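You operate a simulated robot arm through the tools that you are given. There is no shell and no other tool.

Carry out the task below with a simulated robot arm. There is one attempt and no reset: what you move stays moved.

Task
Take the porch lamp out of the charger, shut the lid and switch the fuse board off.
Fine: lamp on the yellow mat. Set down upright: cube lamp marked porch. Where these are worked on the way, their far stop is far enough and under half their travel is too little: lid of the lamp charger.

It is judged by the outcome, as a careful person would: the job done as asked, and still so three seconds after it is handed in. It fails if anything else is knocked over, pushed out of place, dropped, spilled or broken. Lids that push on must go on centred and level and be pressed home; caps that screw on are set level and turned clockwise until they are tight.

Robot
A 7-joint arm with a two-finger parallel gripper, fixed in place. Base frame: the origin is at the foot of the arm, x ahead of it, y to its left, z up. Units: cm, rad, N and s.
Its first joint turns from -2.897 to 2.897 rad. Payload 4.4 kg.
The tool frame sits at the grasp point between the pads (the TCP): z along the fingers, y along the line on which they close. The tips reach 2.3 cm beyond it. Largest opening 9.4 cm; finger width 3.8, thickness 1; the body of the gripper, 5.4 by 9.6 cm, starts 3.9 cm behind the TCP.
Orientation is that of the tool frame in the base frame, as a unit quaternion [w, x, y, z]. With the fingers straight down and closing along the base's y, the tool's x points along the base's -x, its y along +y and its z along -z.

Tools
- The arm moves only by the tool apply_moves. Its argument "steps" is a list of rows, each an object of numbers (a shift or turn left out is 0, a gripper value left out holds the last): "dx", "dy", "dz": the shift along the base's x, y, z in units of 25 mm (1.0 is 25 mm); "wx", "wy", "wz": the turn, a rotation vector about the base's x, y, z in units of 8 degrees (1.0 is 8 degrees); "grip": the gripper command, from -1 (fully open) to 1 (shut), values between in proportion. In form: [{"dx": .., "dy": .., "dz": .., "wx": .., "wy": .., "wz": .., "grip": ..}, ...]. A call has 1 to 20 rows; each row shifts and turns the commanded pose from where the row before left it. A call with a number of a shift or a turn outside -1 to 1 is refused whole. Rows are played at 5 a second. More than 5 cm and 0.15 rad between two rows, or a gripper value outside its range, and nothing of the call is played. A pose out of reach is approached as far as the arm can. The call stops where the force on the tool passes 40 N (or 10 N more than at its start, if that is more) or the arm is blocked; 0.2 s more then pass. The fingers move at their own pace (about 7.2 cm/s each) and stop on an object; they squeeze with about 22 N. The grip force told is the motor's: it shows also when the fingers shut on nothing. Time passes only in rows, and 0.2 s behind the last, so rows that do not move let the fingers close. The reply holds the time, the measured pose of the TCP, the force on the tool along the base axes, the opening and the grip force, in the units named above and with some noise, with the torque about the TCP (base axes, N m) and any sound that the robot's microphone picked up, and new pictures: "views" is both (left out), scene, wrist or none.
- Cameras (640 x 400 px; columns grow to the right, rows downward): "scene" is fixed at [21.28, -50.03, 151.86]; the picture's right is [0.85, -0.52, 0.00], its down [-0.27, -0.44, -0.86] and it looks along [0.45, 0.73, -0.51] (base axes); focal length 374 px, centre (320, 200). "wrist" rides on the gripper at [8.6, 1.6, -7.4] in the tool frame; the picture's right is [-0.18, 0.98, 0.00], its down [-0.58, -0.11, -0.81] and it looks along [-0.79, -0.15, 0.59] (tool axes); focal length 243 px, centre (320, 200). There is no depth. A picture from a camera that has moved, and an enlarged one, comes with that camera's place and axes in the base frame and with its lens. The place of the scene camera against the robot may be out by one fixed shift of up to 1.8 cm in any direction.
- zoom(camera, box): a new picture of the part [left, top, right, bottom] of that camera's present view, enlarged. The clock stands still meanwhile.
- finish_job(): hands the job in; it is judged then, once.

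Places have to be worked out from the pictures, the camera data and where the tool is seen. Open the gripper and draw the arm clear of the work before you hand the job in, unless the task says otherwise.

The tools are called after "Call:" as a command line: name --argument value ..., lists and objects as JSON in quotes. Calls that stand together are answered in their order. apply_moves: Moves the arm, as the interface text tells. Its arguments: {"type":"object","properties":{"steps":{"type":"array","items":{"type":"object","properties":{"dx":{"type":"number"},"dy":{"type":"number"},"dz":{"type":"number"},"wx":{"type":"number"},"wy":{"type":"number"},"wz":{"type":"number"},"grip":{"type":"number"}}}},"views":{"type":"string","enum":["both","scene","wrist","none"]}},"required":["steps"]} The other tools are called the same way: zoom (camera, box) takes an enlarged picture of a part of a camera's view; finish_job () hands the job in.

At the start:

```text
clock: 0.0
tool_pos: [63.27, 47.29, 110.59]
ee_rot: [-0.001, 0.0, 1.0, 0.0]
wrist_force: [-0.3, 0.5, 1.0]
ft_torque: [0.01, -0.01, 0.0]
gripper_width: 9.39
gripper_force: 0.0
```

scene: 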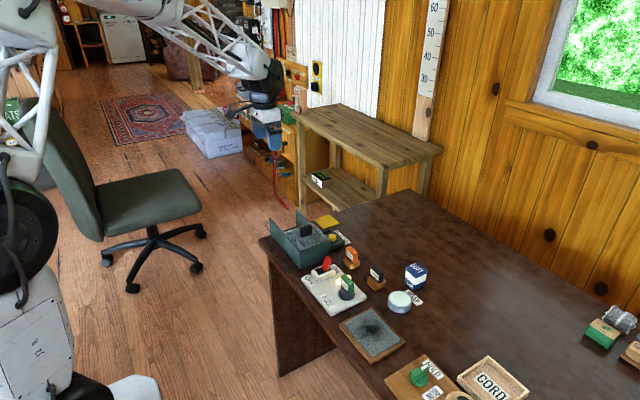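
wrist: 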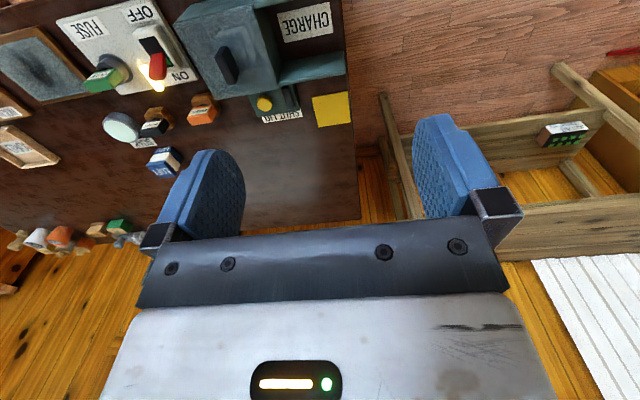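

I start by enlarging both views of the charger, the fuse board and the mat to work out what is where.

Call:
zoom --camera "scene" --box '[250, 190, 450, 315]'

Call:
zoom --camera "wrist" --box '[0, 0, 360, 225]'

Call:
zoom --camera "scene" --box '[320, 275, 640, 400]'

```text
3.20 times, centred on (350, 252) of scene
camera zoom: at [21.28, -50.03, 151.86], right [0.85, -0.52, 0.0], down [-0.27, -0.44, -0.86], along [0.45, 0.73, -0.51], focal length 1198 px, centre (224, 32)
```

zoom: 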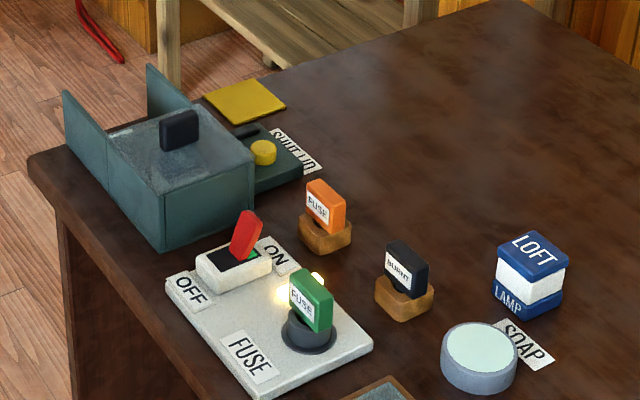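

```text
1.78 times, centred on (180, 112) of wrist
camera zoom: at [54.59, 48.99, 118.12], right [0.18, 0.98, 0.0], down [0.58, -0.11, 0.81], along [0.79, -0.15, -0.59], focal length 431 px, centre (569, 356)
```

zoom: 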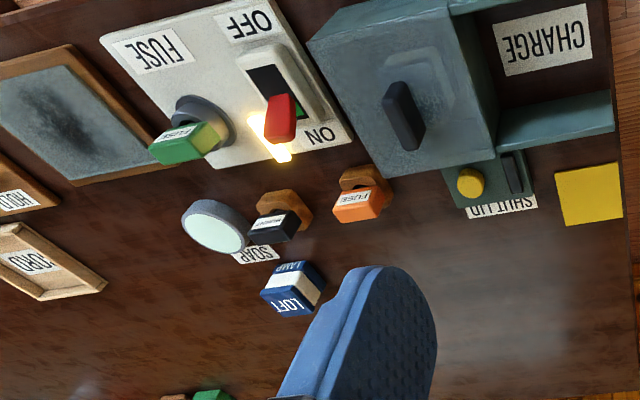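

```text
2.00 times, centred on (480, 338) of scene
camera zoom: at [21.28, -50.03, 151.86], right [0.85, -0.52, 0.0], down [-0.27, -0.44, -0.86], along [0.45, 0.73, -0.51], focal length 748 px, centre (0, -75)
```

zoom: 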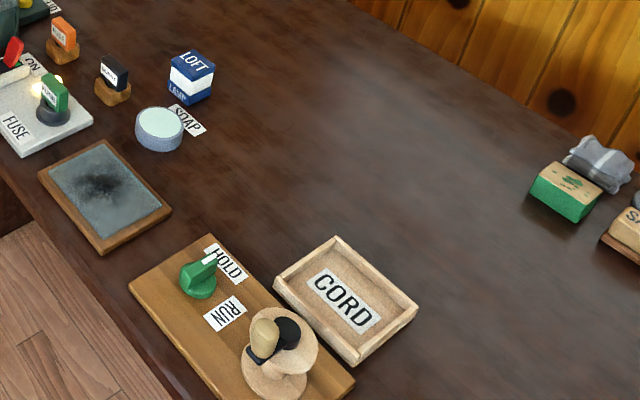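

The mat triangulates to about (83, 46) with the table top near z = 74.5. I look closer at the charger and its shut panel before moving.

Call:
zoom --camera "scene" --box '[255, 200, 355, 275]'

Call:
zoom --camera "wrist" --box '[160, 0, 360, 130]'

Call:
zoom --camera "wrist" --box '[50, 0, 210, 110]'

Call:
zoom --camera "scene" --box '[290, 160, 350, 200]'

Call:
zoom --camera "scene" --box '[560, 290, 640, 370]'

```text
5.33 times, centred on (305, 238) of scene
camera zoom: at [21.28, -50.03, 151.86], right [0.85, -0.52, 0.0], down [-0.27, -0.44, -0.86], along [0.45, 0.73, -0.51], focal length 1996 px, centre (400, 0)
```

zoom: 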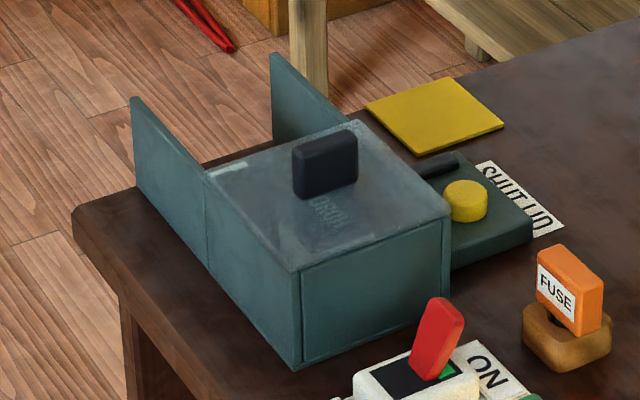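

```text
3.08 times, centred on (260, 65) of wrist
camera zoom: at [54.59, 48.99, 118.12], right [0.18, 0.98, 0.0], down [0.58, -0.11, 0.81], along [0.79, -0.15, -0.59], focal length 746 px, centre (505, 615)
```

zoom: 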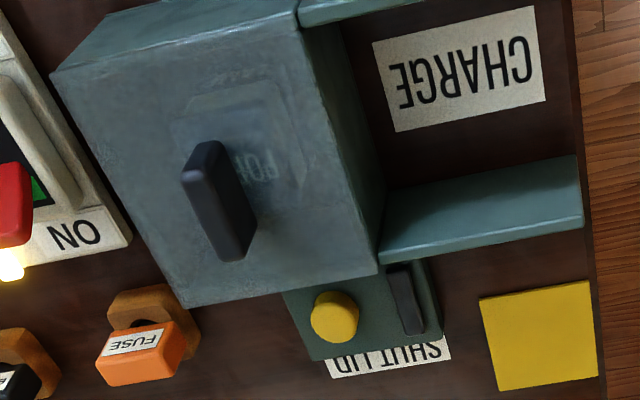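

```text
3.64 times, centred on (130, 55) of wrist
camera zoom: at [54.59, 48.99, 118.12], right [0.18, 0.98, 0.0], down [0.58, -0.11, 0.81], along [0.79, -0.15, -0.59], focal length 882 px, centre (1011, 727)
```

zoom: 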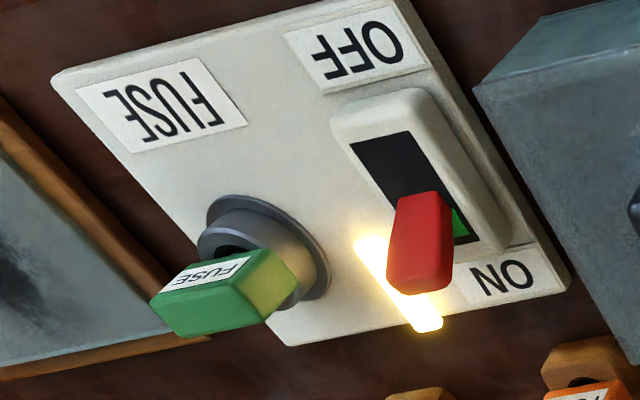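

```text
10.00 times, centred on (320, 180) of scene
camera zoom: at [21.28, -50.03, 151.86], right [0.85, -0.52, 0.0], down [-0.27, -0.44, -0.86], along [0.45, 0.73, -0.51], focal length 3743 px, centre (320, 400)
```

zoom: 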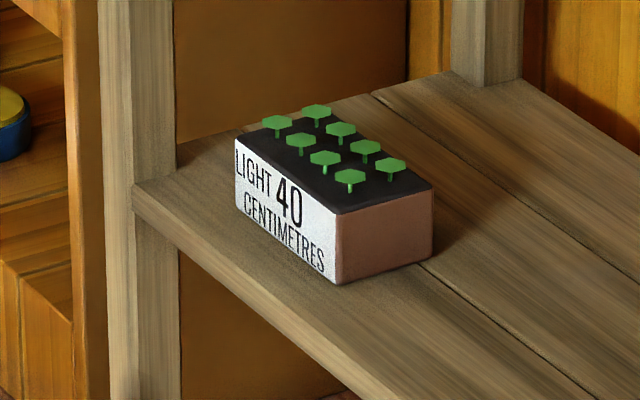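

```text
5.00 times, centred on (600, 330) of scene
camera zoom: at [21.28, -50.03, 151.86], right [0.85, -0.52, 0.0], down [-0.27, -0.44, -0.86], along [0.45, 0.73, -0.51], focal length 1871 px, centre (-1080, -450)
```

zoom: 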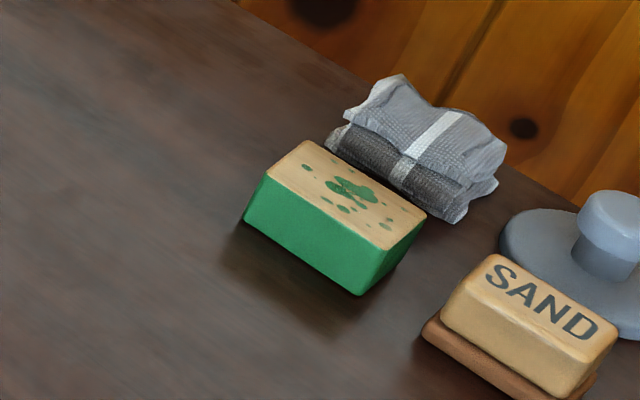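

The charger spans about x 62.5–73, y 28–39, top at z≈82, with rails running on to y≈49, so the lid should slide along +y by its black handle. I bring the wrist camera nearer for a better look.

Call:
apply_moves --steps '[{"dx": -0.35, "dy": -0.62, "dz": -0.9, "grip": -1}, {"dx": -0.35, "dy": -0.62, "dz": -0.9}, {"dx": -0.35, "dy": -0.62, "dz": -0.9}, {"dx": -0.35, "dy": -0.62, "dz": -0.9}, {"dx": -0.35, "dy": -0.62, "dz": -0.9}, {"dx": -0.35, "dy": -0.62, "dz": -0.9}, {}]' --views "both"

```text
clock: 1.6
tool_pos: [57.84, 38.0, 96.94]
ee_rot: [0.0, 0.001, 1.0, 0.001]
wrist_force: [-0.2, 0.6, 0.0]
ft_torque: [-0.04, -0.03, 0.0]
gripper_width: 9.4
gripper_force: 0.0
camera wrist: at [49.23, 39.76, 104.47], right [0.18, 0.98, 0.0], down [0.58, -0.11, 0.81], along [0.79, -0.15, -0.59], focal length 243 px, centre (320, 200)
```

scene: 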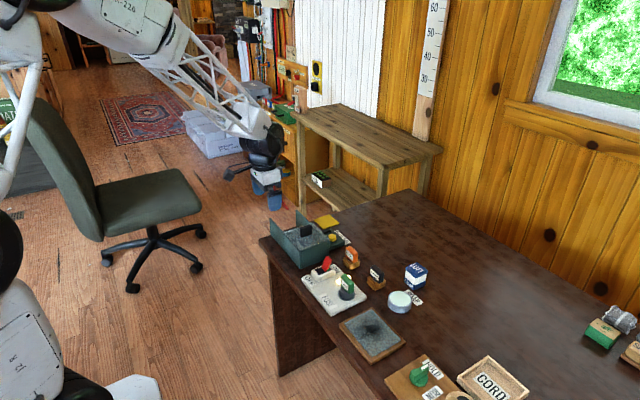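
wrist: 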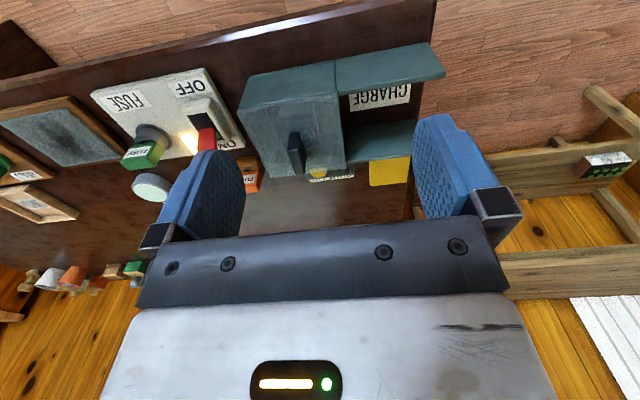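

The charger is clear between the fingers in the wrist view. I enlarge it and the fuse board from this angle.

Call:
zoom --camera "wrist" --box '[225, 25, 455, 195]'

Call:
zoom --camera "wrist" --box '[85, 55, 265, 175]'

```text
2.35 times, centred on (340, 110) of wrist
camera zoom: at [49.23, 39.76, 104.47], right [0.18, 0.98, 0.0], down [0.58, -0.11, 0.81], along [0.79, -0.15, -0.59], focal length 571 px, centre (273, 412)
```

zoom: 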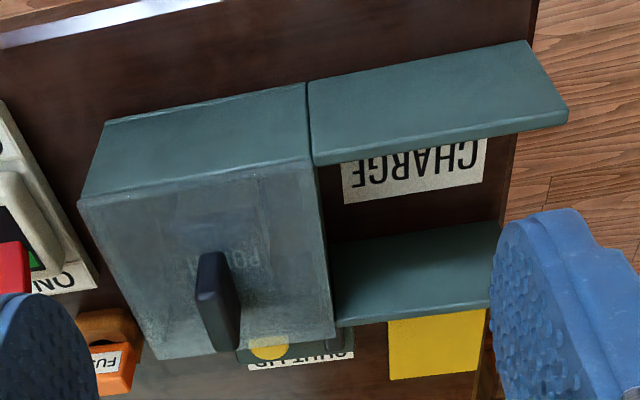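

```text
3.33 times, centred on (175, 115) of wrist
camera zoom: at [49.23, 39.76, 104.47], right [0.18, 0.98, 0.0], down [0.58, -0.11, 0.81], along [0.79, -0.15, -0.59], focal length 809 px, centre (803, 483)
```

zoom: 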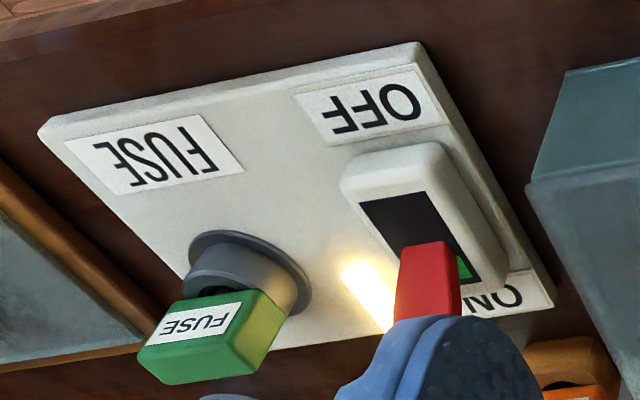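

The handle sits at about (67.7, 33.6), standing from z≈82 to 85 and long along x, so the present orientation (closing along y) suits it. I go over it at z≈90 with a part-closed gripper and check alignment.

Call:
apply_moves --steps '[{"dx": 0.79, "dy": -0.344, "dz": -0.3, "grip": 0.1}, {"dx": 0.79, "dy": -0.344, "dz": -0.5}, {"dx": 0.79, "dy": -0.344, "dz": -0.6}, {"dx": 0.79, "dy": -0.344, "dz": -0.7}, {"dx": 0.79, "dy": -0.344, "dz": -0.7}, {}]' --views "both"

Call:
zoom --camera "scene" --box '[245, 180, 365, 280]'

```text
clock: 3.0
tool_pos: [67.8, 33.82, 90.11]
ee_rot: [0.0, 0.0, 1.0, -0.001]
wrist_force: [-0.3, 0.3, 0.1]
ft_torque: [0.0, 0.02, 0.02]
gripper_width: 4.23
gripper_force: 0.1
camera wrist: at [59.17, 35.43, 97.65], right [0.18, 0.98, 0.0], down [0.58, -0.11, 0.81], along [0.79, -0.15, -0.59], focal length 243 px, centre (320, 200)
```

scene: 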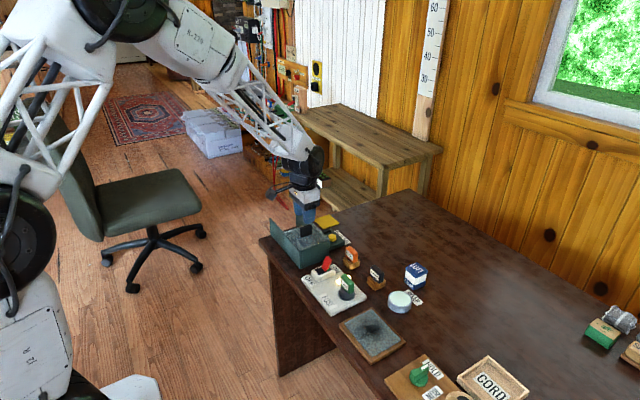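
wrist: 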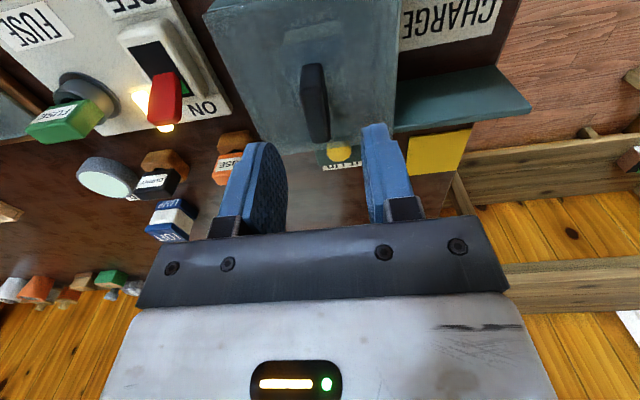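

```text
4.00 times, centred on (305, 230) of scene
camera zoom: at [21.28, -50.03, 151.86], right [0.85, -0.52, 0.0], down [-0.27, -0.44, -0.86], along [0.45, 0.73, -0.51], focal length 1497 px, centre (380, 80)
```

zoom: 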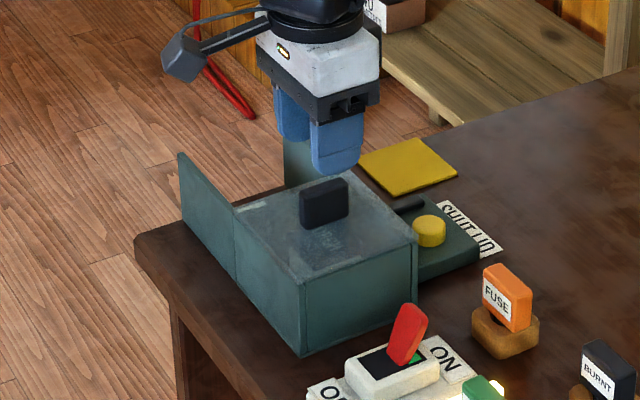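

The handle lies between the fingers as planned. I lower to z≈85 (tips just above the lid glass) without closing yet.

Call:
apply_moves --steps '[{"dz": -0.6, "dy": -0.02}, {"dz": -0.6, "dy": -0.02}, {"dz": -0.4}, {"dz": -0.3}, {}]' --views "both"

Call:
zoom --camera "scene" --box '[255, 190, 355, 275]'

Call:
zoom --camera "wrist" --box '[180, 0, 480, 200]'

```text
clock: 4.2
tool_pos: [67.82, 33.71, 85.33]
ee_rot: [0.0, 0.0, 1.0, 0.0]
wrist_force: [0.3, -0.5, -0.2]
ft_torque: [-0.01, -0.01, 0.0]
gripper_width: 4.27
gripper_force: 0.0
camera wrist: at [59.14, 35.3, 92.79], right [0.18, 0.98, 0.0], down [0.58, -0.11, 0.81], along [0.79, -0.15, -0.59], focal length 243 px, centre (320, 200)
```

scene: 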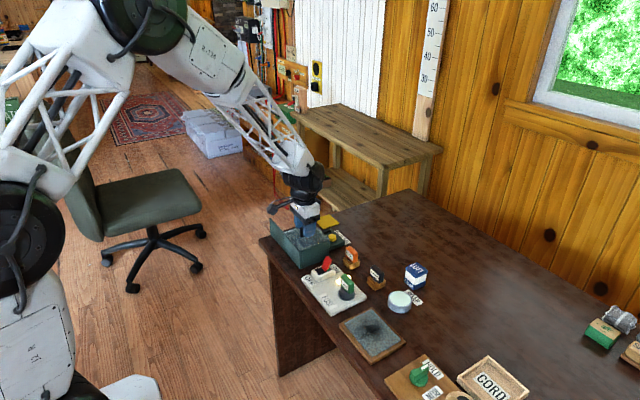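
wrist: 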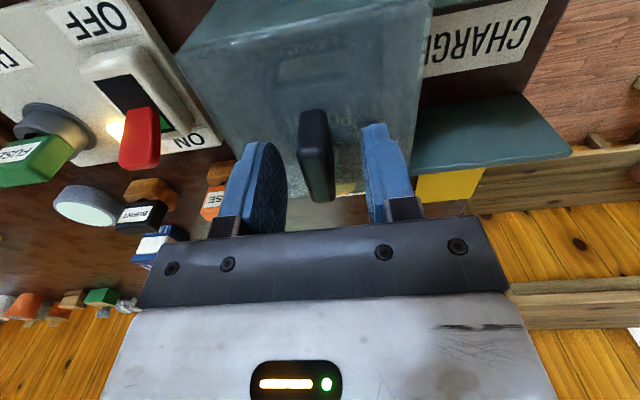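

```text
4.71 times, centred on (305, 232) of scene
camera zoom: at [21.28, -50.03, 151.86], right [0.85, -0.52, 0.0], down [-0.27, -0.44, -0.86], along [0.45, 0.73, -0.51], focal length 1761 px, centre (391, 47)
```

zoom: 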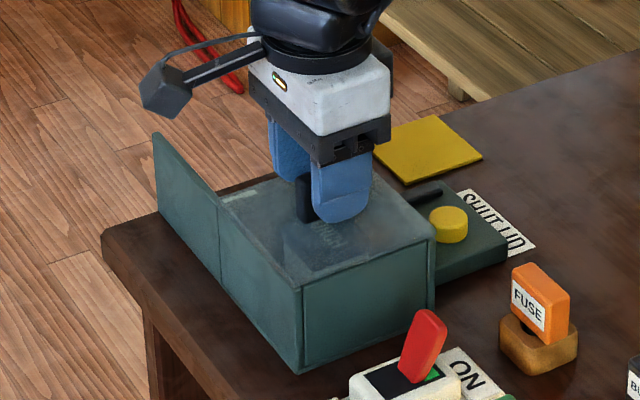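

```text
2.00 times, centred on (330, 100) of wrist
camera zoom: at [59.14, 35.3, 92.79], right [0.18, 0.98, 0.0], down [0.58, -0.11, 0.81], along [0.79, -0.15, -0.59], focal length 485 px, centre (300, 400)
```

zoom: 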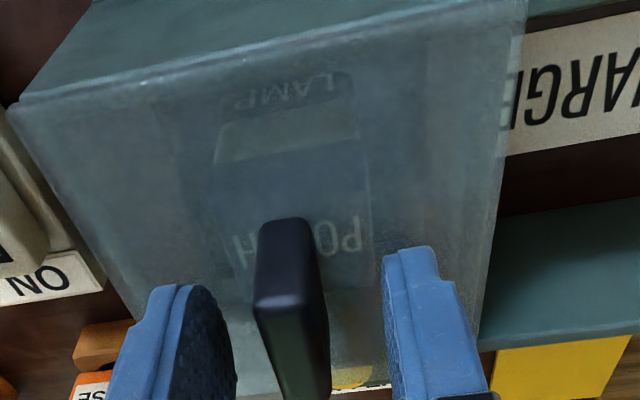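

Lid shows the lamp "PORCH" beneath the glass; the handle is between the pads. I lower a little more and close on the handle.

Call:
apply_moves --steps '[{"dz": -0.24}, {"grip": 0.6}, {"grip": 1}, {}, {}, {}]' --views "both"

```text
clock: 5.6
tool_pos: [67.86, 33.6, 84.71]
ee_rot: [0.0, -0.001, 1.0, 0.0]
wrist_force: [2.6, 0.4, -1.4]
ft_torque: [-0.01, -0.02, -0.01]
gripper_width: 1.37
gripper_force: 45.3
camera wrist: at [59.2, 35.27, 92.24], right [0.18, 0.98, 0.0], down [0.58, -0.11, 0.81], along [0.79, -0.15, -0.59], focal length 243 px, centre (320, 200)
```

scene: 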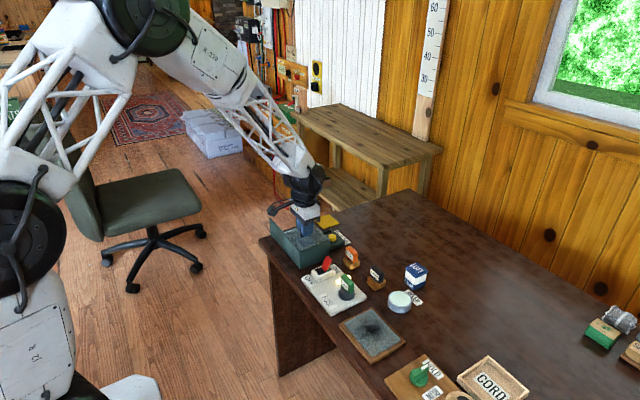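
wrist: 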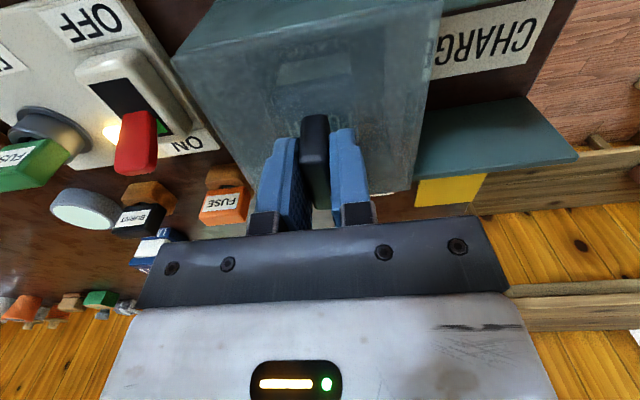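

The handle is held (1.4 cm). I pull the lid gently along +y by about 1.5 cm and watch the force.

Call:
apply_moves --steps '[{"dy": 0.15}, {"dy": 0.15}, {"dy": 0.15}, {"dy": 0.15}, {}]' --views "both"

```text
clock: 6.8
tool_pos: [67.88, 35.09, 84.76]
ee_rot: [-0.001, 0.0, 1.0, 0.0]
wrist_force: [0.3, -0.8, -9.3]
ft_torque: [-0.03, -0.35, -0.03]
gripper_width: 1.37
gripper_force: 44.8
camera wrist: at [59.2, 36.83, 92.25], right [0.18, 0.98, 0.0], down [0.58, -0.11, 0.81], along [0.79, -0.15, -0.59], focal length 243 px, centre (320, 200)
```

scene: 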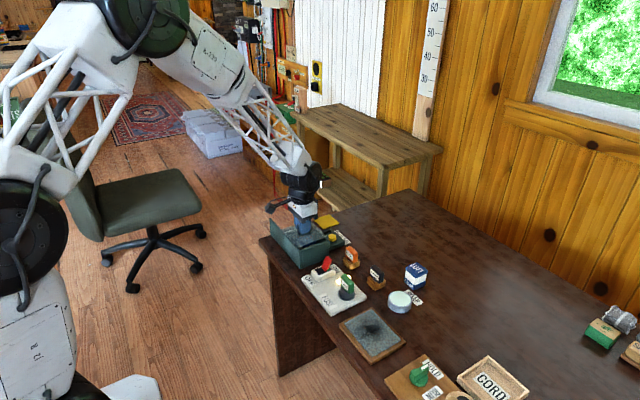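
wrist: 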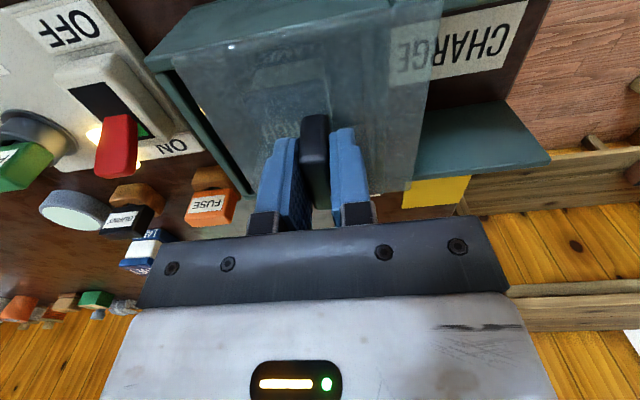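

The lid slides freely along +y. I carry on toward its far stop in moderate steps.

Call:
apply_moves --steps '[{"dy": 0.25, "dz": -0.01}, {"dy": 0.25, "dz": -0.01}, {"dy": 0.25}, {"dy": 0.25}, {"dy": 0.25}, {"dy": 0.25}, {"dy": 0.25}, {"dy": 0.25}, {"dy": 0.25}, {"dy": 0.25}, {}]' --views "both"

```text
clock: 9.2
tool_pos: [67.83, 41.36, 84.8]
ee_rot: [0.0, 0.0, 1.0, -0.001]
wrist_force: [-11.5, 0.0, 1.7]
ft_torque: [-0.05, 0.45, 0.0]
gripper_width: 1.37
gripper_force: 45.1
camera wrist: at [59.19, 42.99, 92.24], right [0.18, 0.98, 0.0], down [0.58, -0.11, 0.81], along [0.79, -0.15, -0.59], focal length 243 px, centre (320, 200)
```

scene: 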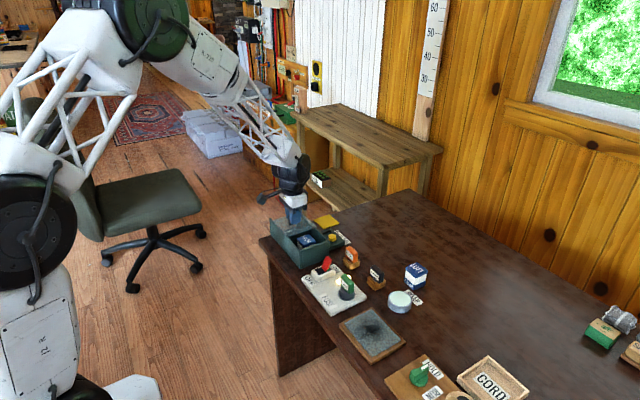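
wrist: 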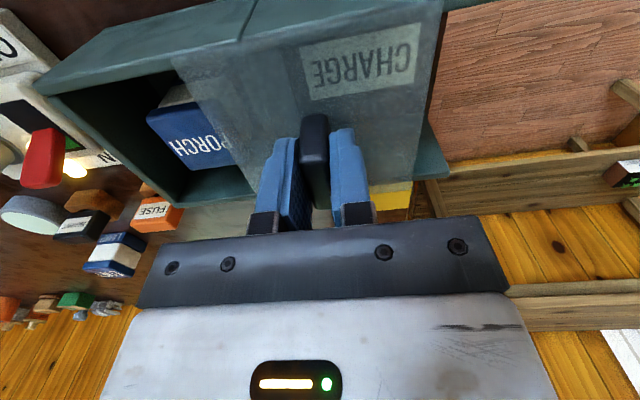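

About 7.7 cm open and the lamp is appearing. I continue in small steps to find the far stop.

Call:
apply_moves --steps '[{"dy": 0.2}, {"dy": 0.2}, {"dy": 0.2}, {}]' --views "both"

```text
clock: 10.2
tool_pos: [67.78, 42.87, 84.83]
ee_rot: [0.0, 0.0, 1.0, 0.0]
wrist_force: [-23.3, -0.2, 18.8]
ft_torque: [-0.01, 0.35, -0.05]
gripper_width: 1.37
gripper_force: 45.3
camera wrist: at [59.19, 44.48, 92.24], right [0.18, 0.98, 0.0], down [0.58, -0.11, 0.81], along [0.79, -0.15, -0.59], focal length 243 px, centre (320, 200)
```

scene: 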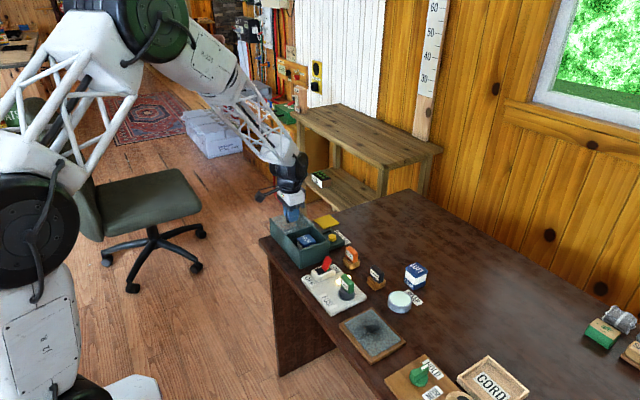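
wrist: 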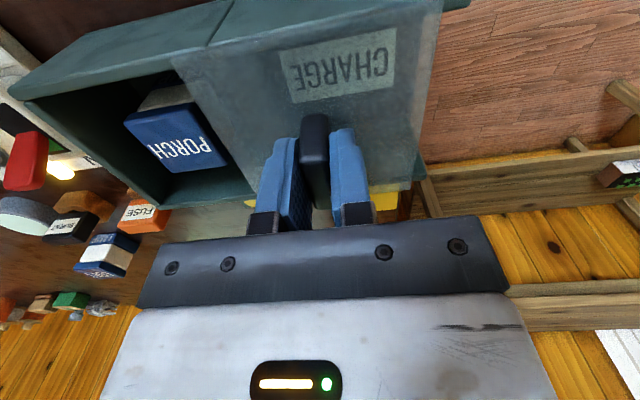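

Side load is building (−x 23 N, +z 19 N), so the rail runs slightly askew of my line. I ease the commanded pose by about 1 mm in −x and 1.5 mm up, then nudge a little further.

Call:
apply_moves --steps '[{"dx": -0.03, "dz": 0.05}, {"dy": 0.1}, {}]' --views "none"

```text
clock: 11.0
tool_pos: [67.85, 43.2, 84.76]
ee_rot: [0.001, 0.0, 1.0, 0.001]
wrist_force: [21.9, -0.8, -20.2]
ft_torque: [0.01, -0.96, 0.08]
gripper_width: 1.37
gripper_force: 44.7
```

Over-corrected, so I go back half of that and nudge on.

Call:
apply_moves --steps '[{"dx": 0.015, "dz": -0.025}, {"dy": 0.08}, {"dy": 0.08}, {}]' --views "both"

```text
clock: 12.0
tool_pos: [67.69, 43.45, 84.84]
ee_rot: [-0.001, 0.0, 1.0, 0.0]
wrist_force: [29.4, 0.5, -27.3]
ft_torque: [0.02, -0.2, -0.01]
gripper_width: 1.36
gripper_force: 45.1
camera wrist: at [59.15, 45.18, 92.3], right [0.18, 0.98, 0.0], down [0.58, -0.11, 0.81], along [0.79, -0.15, -0.59], focal length 243 px, centre (320, 200)
```

scene: 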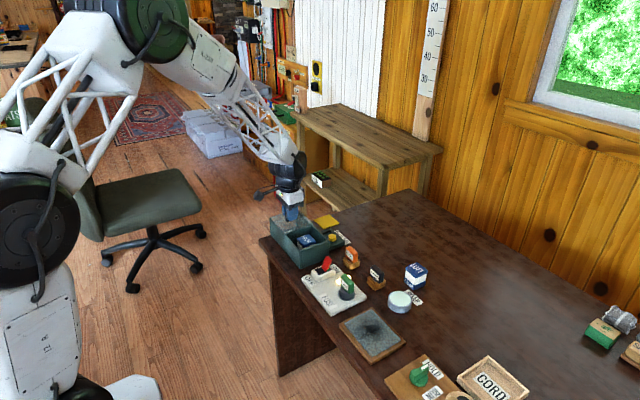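
wrist: 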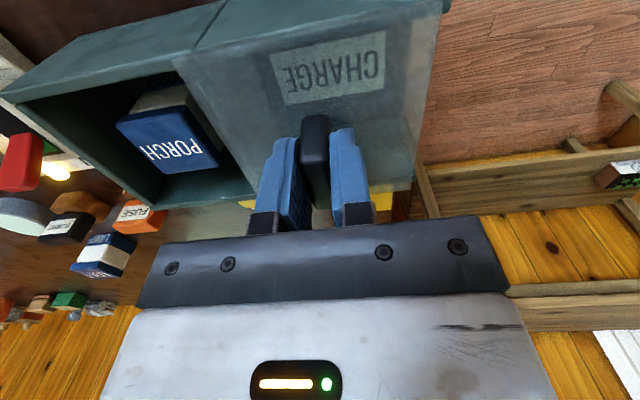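

I pause to see whether the side force settles before deciding on the last few millimetres.

Call:
apply_moves --steps '[{"dx": 0.01, "dz": -0.01}, {}]' --views "none"

Call:
zoom --camera "scene" --box '[255, 190, 355, 275]'

Call:
zoom --camera "wrist" --box '[0, 0, 480, 220]'

```text
clock: 12.6
tool_pos: [67.67, 43.46, 84.81]
ee_rot: [0.0, 0.0, 1.0, 0.001]
wrist_force: [20.4, 0.1, -20.0]
ft_torque: [0.02, 0.19, -0.04]
gripper_width: 1.37
gripper_force: 45.2
```

```text
4.71 times, centred on (305, 232) of scene
camera zoom: at [21.28, -50.03, 151.86], right [0.85, -0.52, 0.0], down [-0.27, -0.44, -0.86], along [0.45, 0.73, -0.51], focal length 1761 px, centre (391, 47)
```

zoom: 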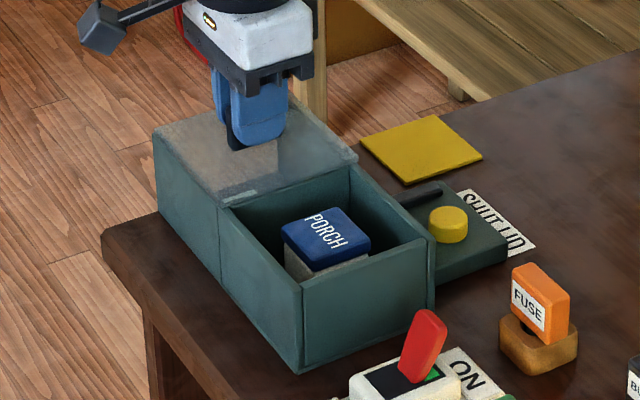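

```text
1.33 times, centred on (240, 110) of wrist
camera zoom: at [59.14, 45.18, 92.3], right [0.18, 0.98, 0.0], down [0.58, -0.11, 0.81], along [0.79, -0.15, -0.59], focal length 324 px, centre (427, 320)
```

zoom: 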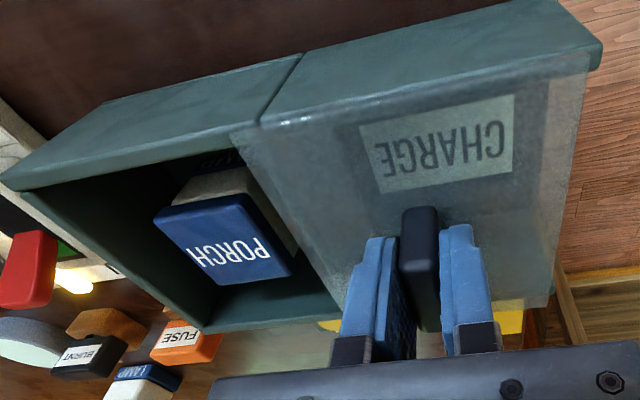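

The lid is nearly at its far stop and the cavity is open. I relieve the residual side load and try a last small push along +y.

Call:
apply_moves --steps '[{"dx": 0.02, "dz": -0.022}, {"dy": 0.08}, {"dy": 0.06}, {}]' --views "none"

```text
clock: 13.6
tool_pos: [67.81, 43.9, 84.85]
ee_rot: [0.001, 0.0, 1.0, -0.001]
wrist_force: [-28.3, 0.5, 16.2]
ft_torque: [0.02, 1.13, -0.08]
gripper_width: 1.39
gripper_force: 44.8
```

Travel is now about 10.3 cm with no y resistance; I stop here and check the lid's position against the rails before releasing.

Call:
zoom --camera "scene" --box '[260, 200, 340, 270]'

Call:
zoom --camera "wrist" --box '[0, 0, 480, 220]'

```text
5.71 times, centred on (300, 235) of scene
camera zoom: at [21.28, -50.03, 151.86], right [0.85, -0.52, 0.0], down [-0.27, -0.44, -0.86], along [0.45, 0.73, -0.51], focal length 2139 px, centre (434, 0)
```

zoom: 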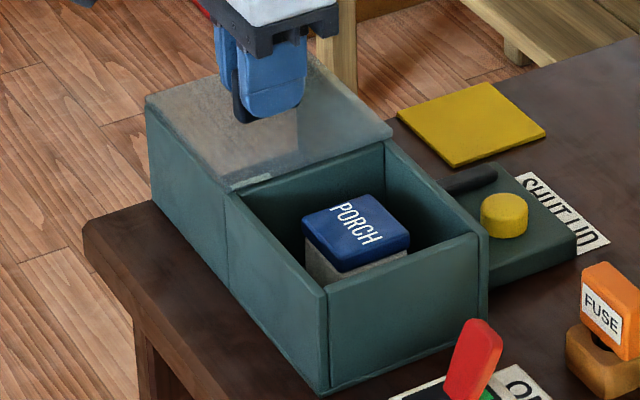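

```text
1.33 times, centred on (240, 110) of wrist
camera zoom: at [59.14, 45.49, 92.3], right [0.18, 0.98, 0.0], down [0.58, -0.11, 0.81], along [0.79, -0.15, -0.59], focal length 324 px, centre (427, 320)
```

zoom: 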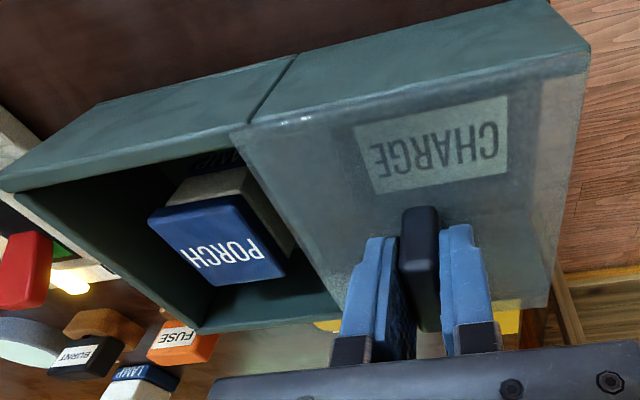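

The lid now reaches the rail end and the cavity is fully open. I ease half the load, open the fingers on the handle, and lift off.

Call:
apply_moves --steps '[{"dx": -0.015, "dz": 0.012}, {}, {"grip": 0.5}, {"grip": 0.1}, {}, {"dz": 0.6}, {"dz": 0.9}, {"dz": 0.9}, {}]' --views "both"

Call:
zoom --camera "scene" --box '[260, 200, 340, 270]'

Call:
zoom --camera "wrist" --box '[0, 0, 480, 220]'

```text
clock: 15.6
tool_pos: [67.86, 43.84, 90.86]
ee_rot: [0.0, 0.0, 1.0, 0.0]
wrist_force: [0.0, -0.9, -0.3]
ft_torque: [0.02, 0.0, -0.03]
gripper_width: 4.25
gripper_force: 0.0
camera wrist: at [59.27, 45.5, 98.26], right [0.18, 0.98, 0.0], down [0.58, -0.11, 0.81], along [0.79, -0.15, -0.59], focal length 243 px, centre (320, 200)
```

scene: 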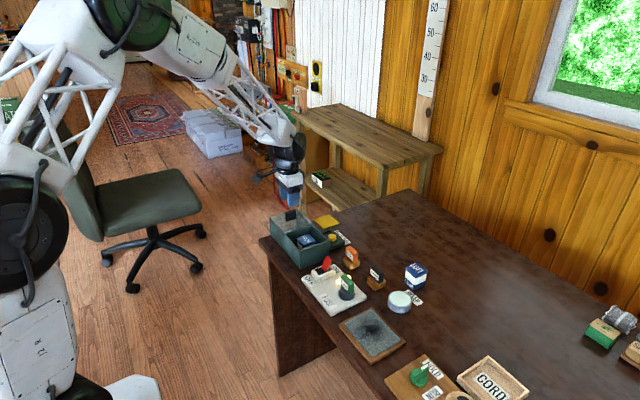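
wrist: 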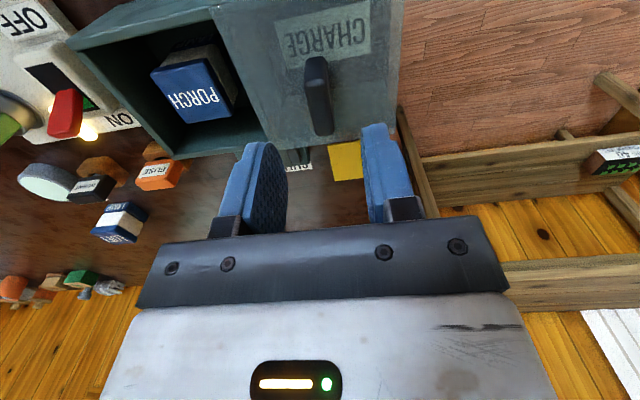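

```text
5.71 times, centred on (300, 235) of scene
camera zoom: at [21.28, -50.03, 151.86], right [0.85, -0.52, 0.0], down [-0.27, -0.44, -0.86], along [0.45, 0.73, -0.51], focal length 2139 px, centre (434, 0)
```

zoom: 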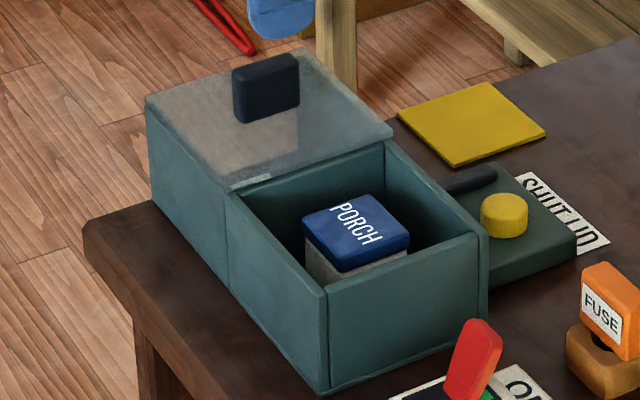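

```text
1.33 times, centred on (240, 110) of wrist
camera zoom: at [59.27, 45.5, 98.26], right [0.18, 0.98, 0.0], down [0.58, -0.11, 0.81], along [0.79, -0.15, -0.59], focal length 324 px, centre (427, 320)
```

zoom: 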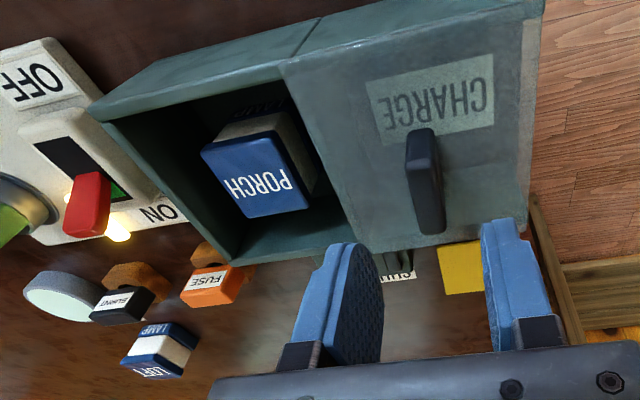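

The lid stays open and the lamp sits square at about (68.0, 33.6), top near z≈79.8, side ≈4.7 cm. I move above it with the gripper opened to about 6 cm and check.

Call:
apply_moves --steps '[{"dy": -0.82, "dx": 0.01, "grip": -0.28}, {"dy": -0.82, "dx": 0.01}, {"dy": -0.82, "dx": 0.01}, {"dy": -0.82, "dx": 0.01}, {"dy": -0.8, "dx": 0.01, "dz": -0.6}, {"dz": -0.4}, {}]' --views "both"

Call:
zoom --camera "wrist" --box '[160, 0, 480, 200]'

Call:
zoom --camera "scene" --box '[260, 190, 350, 270]'

```text
clock: 17.2
tool_pos: [67.85, 33.6, 88.22]
ee_rot: [0.001, 0.0, 1.0, -0.001]
wrist_force: [0.4, -0.4, 0.1]
ft_torque: [-0.02, 0.0, 0.0]
gripper_width: 6.03
gripper_force: 0.0
camera wrist: at [59.29, 35.18, 95.64], right [0.18, 0.98, 0.0], down [0.58, -0.11, 0.81], along [0.79, -0.15, -0.59], focal length 243 px, centre (320, 200)
```

scene: 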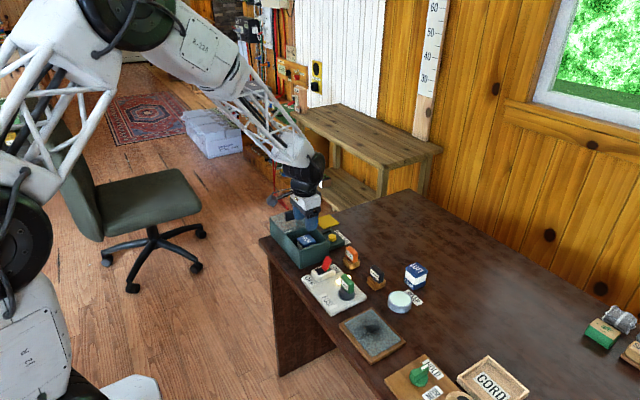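
wrist: 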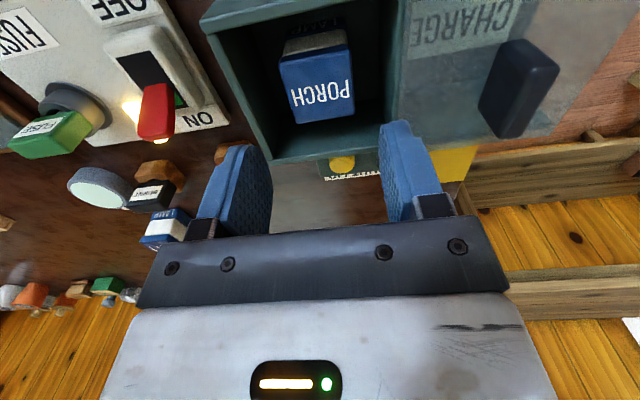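

```text
2.00 times, centred on (320, 100) of wrist
camera zoom: at [59.29, 35.18, 95.64], right [0.18, 0.98, 0.0], down [0.58, -0.11, 0.81], along [0.79, -0.15, -0.59], focal length 485 px, centre (320, 400)
```

zoom: 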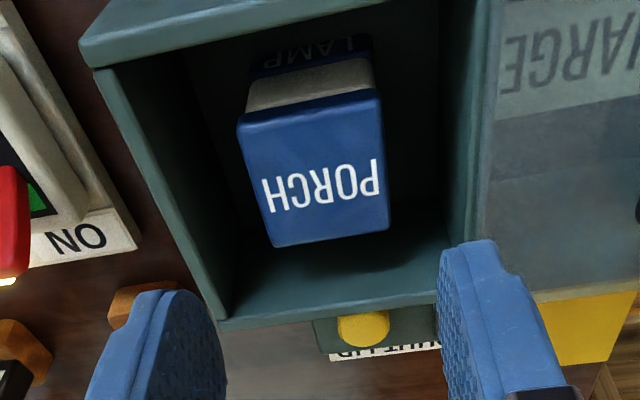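

```text
5.00 times, centred on (305, 230) of scene
camera zoom: at [21.28, -50.03, 151.86], right [0.85, -0.52, 0.0], down [-0.27, -0.44, -0.86], along [0.45, 0.73, -0.51], focal length 1871 px, centre (395, 50)
```

zoom: 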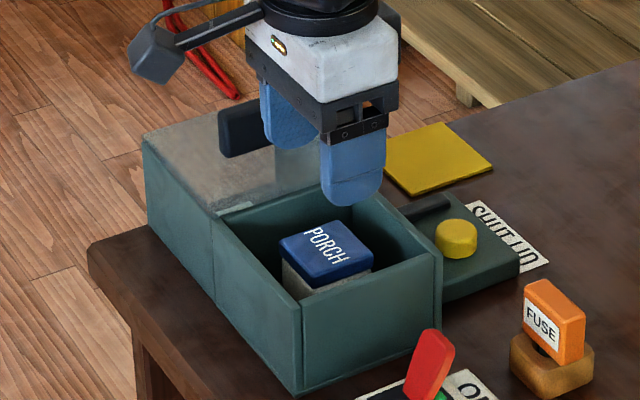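

Lamp centre reads (68.0, 33.5), interior y≈28.9–38.4, so open fingers (29.5–37.6 outside) fit. I lower to just above the rim and look again.

Call:
apply_moves --steps '[{"dz": -0.5, "dx": 0.06, "dy": -0.02}, {"dz": -0.5}, {"dz": -0.45}, {}]' --views "both"

Call:
zoom --camera "wrist" --box '[160, 0, 480, 200]'

Call:
zoom --camera "scene" --box '[260, 190, 350, 270]'

```text
clock: 18.2
tool_pos: [68.06, 33.59, 84.65]
ee_rot: [0.0, 0.0, 1.0, 0.0]
wrist_force: [0.0, -0.2, -0.4]
ft_torque: [0.02, 0.03, 0.01]
gripper_width: 6.03
gripper_force: 0.1
camera wrist: at [59.45, 35.22, 92.07], right [0.18, 0.98, 0.0], down [0.58, -0.11, 0.81], along [0.79, -0.15, -0.59], focal length 243 px, centre (320, 200)
```

scene: 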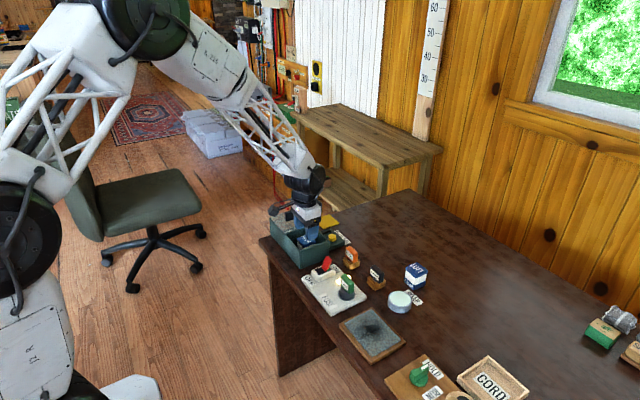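
wrist: 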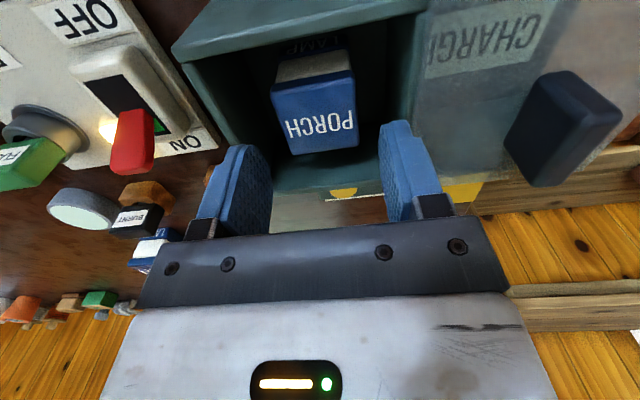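

```text
2.00 times, centred on (320, 100) of wrist
camera zoom: at [59.45, 35.22, 92.07], right [0.18, 0.98, 0.0], down [0.58, -0.11, 0.81], along [0.79, -0.15, -0.59], focal length 485 px, centre (320, 400)
```

zoom: 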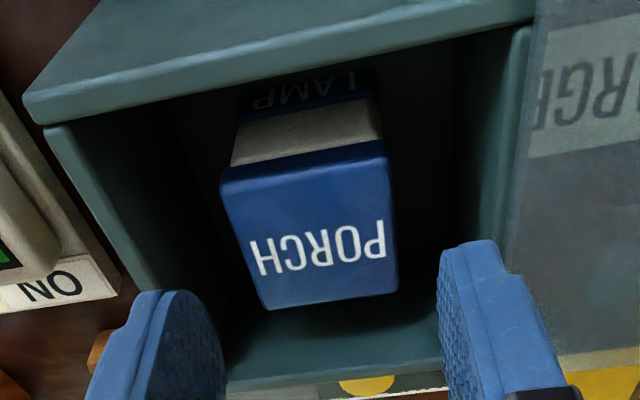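

```text
5.00 times, centred on (305, 230) of scene
camera zoom: at [21.28, -50.03, 151.86], right [0.85, -0.52, 0.0], down [-0.27, -0.44, -0.86], along [0.45, 0.73, -0.51], focal length 1871 px, centre (395, 50)
```

zoom: 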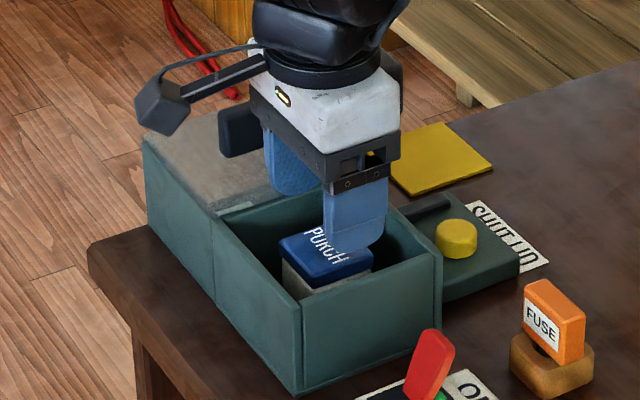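

Fingers straddle the lamp and clear the walls. I descend slowly to z≈79.3.

Call:
apply_moves --steps '[{"dz": -0.35}, {"dz": -0.35}, {"dz": -0.35}, {"dz": -0.35}, {"dz": -0.35}, {"dz": -0.35}, {}]' --views "both"

Call:
zoom --camera "wrist" --box '[160, 0, 480, 200]'

Call:
zoom --camera "scene" --box '[260, 190, 350, 270]'

```text
clock: 19.8
tool_pos: [68.09, 33.57, 79.56]
ee_rot: [0.001, -0.001, 1.0, 0.0]
wrist_force: [0.0, 0.0, -0.4]
ft_torque: [0.02, 0.0, 0.04]
gripper_width: 6.02
gripper_force: 0.1
camera wrist: at [59.49, 35.2, 86.92], right [0.18, 0.98, 0.0], down [0.58, -0.11, 0.81], along [0.79, -0.15, -0.59], focal length 243 px, centre (320, 200)
```

scene: 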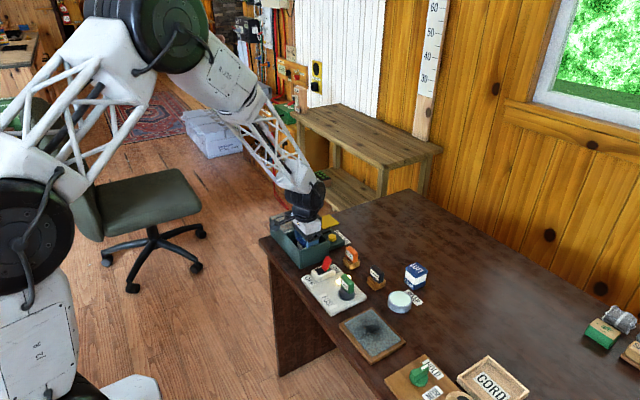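
wrist: 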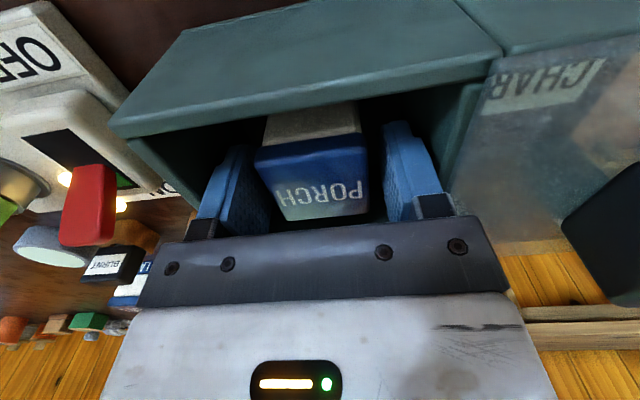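

```text
2.00 times, centred on (320, 100) of wrist
camera zoom: at [59.49, 35.2, 86.92], right [0.18, 0.98, 0.0], down [0.58, -0.11, 0.81], along [0.79, -0.15, -0.59], focal length 485 px, centre (320, 400)
```

zoom: 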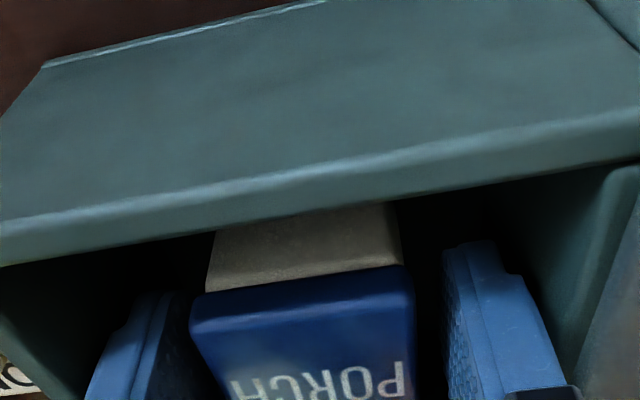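

```text
5.00 times, centred on (305, 230) of scene
camera zoom: at [21.28, -50.03, 151.86], right [0.85, -0.52, 0.0], down [-0.27, -0.44, -0.86], along [0.45, 0.73, -0.51], focal length 1871 px, centre (395, 50)
```

zoom: 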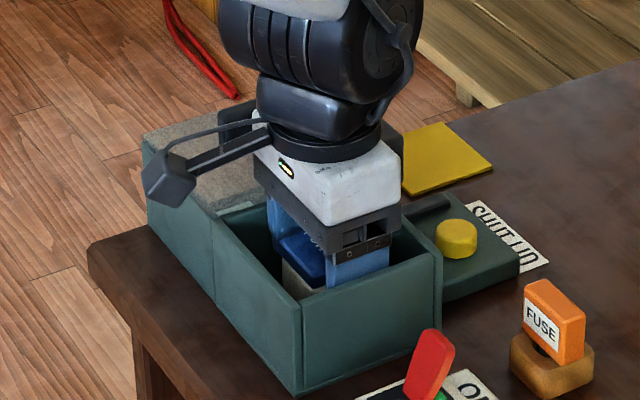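

Fingers are beside the lamp inside the box without contact. I lower 3 mm more and close.

Call:
apply_moves --steps '[{"dz": -0.14}, {"grip": 0.0}, {"grip": 0.4}, {"grip": 1}, {}, {}, {}]' --views "both"

Call:
zoom --camera "wrist" --box '[160, 0, 480, 200]'

```text
clock: 21.4
tool_pos: [67.98, 33.43, 79.14]
ee_rot: [0.0, 0.0, 1.0, 0.0]
wrist_force: [0.0, 0.6, -0.5]
ft_torque: [-0.01, 0.02, -0.01]
gripper_width: 4.59
gripper_force: 22.5
camera wrist: at [59.47, 35.18, 86.54], right [0.18, 0.98, 0.0], down [0.58, -0.11, 0.81], along [0.79, -0.15, -0.59], focal length 243 px, centre (320, 200)
```

scene: 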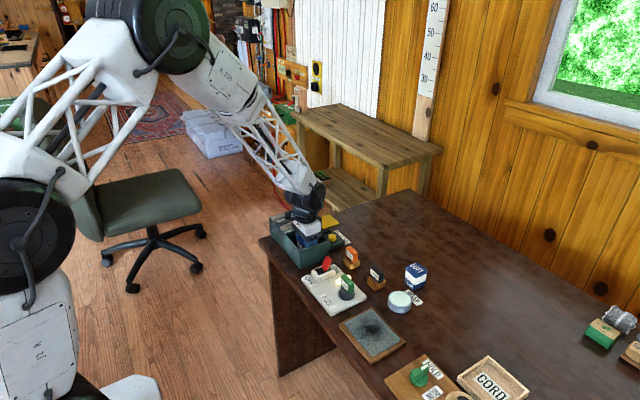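
wrist: 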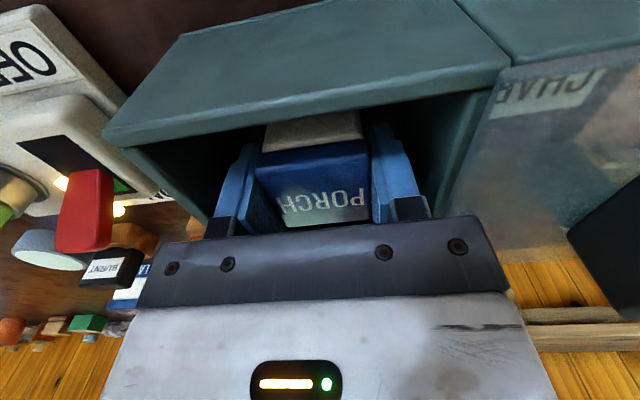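

```text
2.00 times, centred on (320, 100) of wrist
camera zoom: at [59.47, 35.18, 86.54], right [0.18, 0.98, 0.0], down [0.58, -0.11, 0.81], along [0.79, -0.15, -0.59], focal length 485 px, centre (320, 400)
```

zoom: 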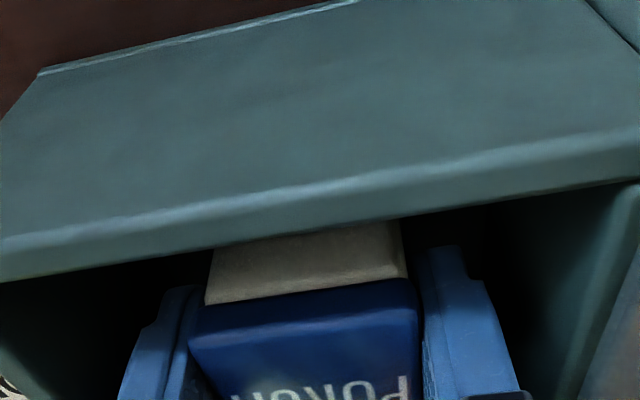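

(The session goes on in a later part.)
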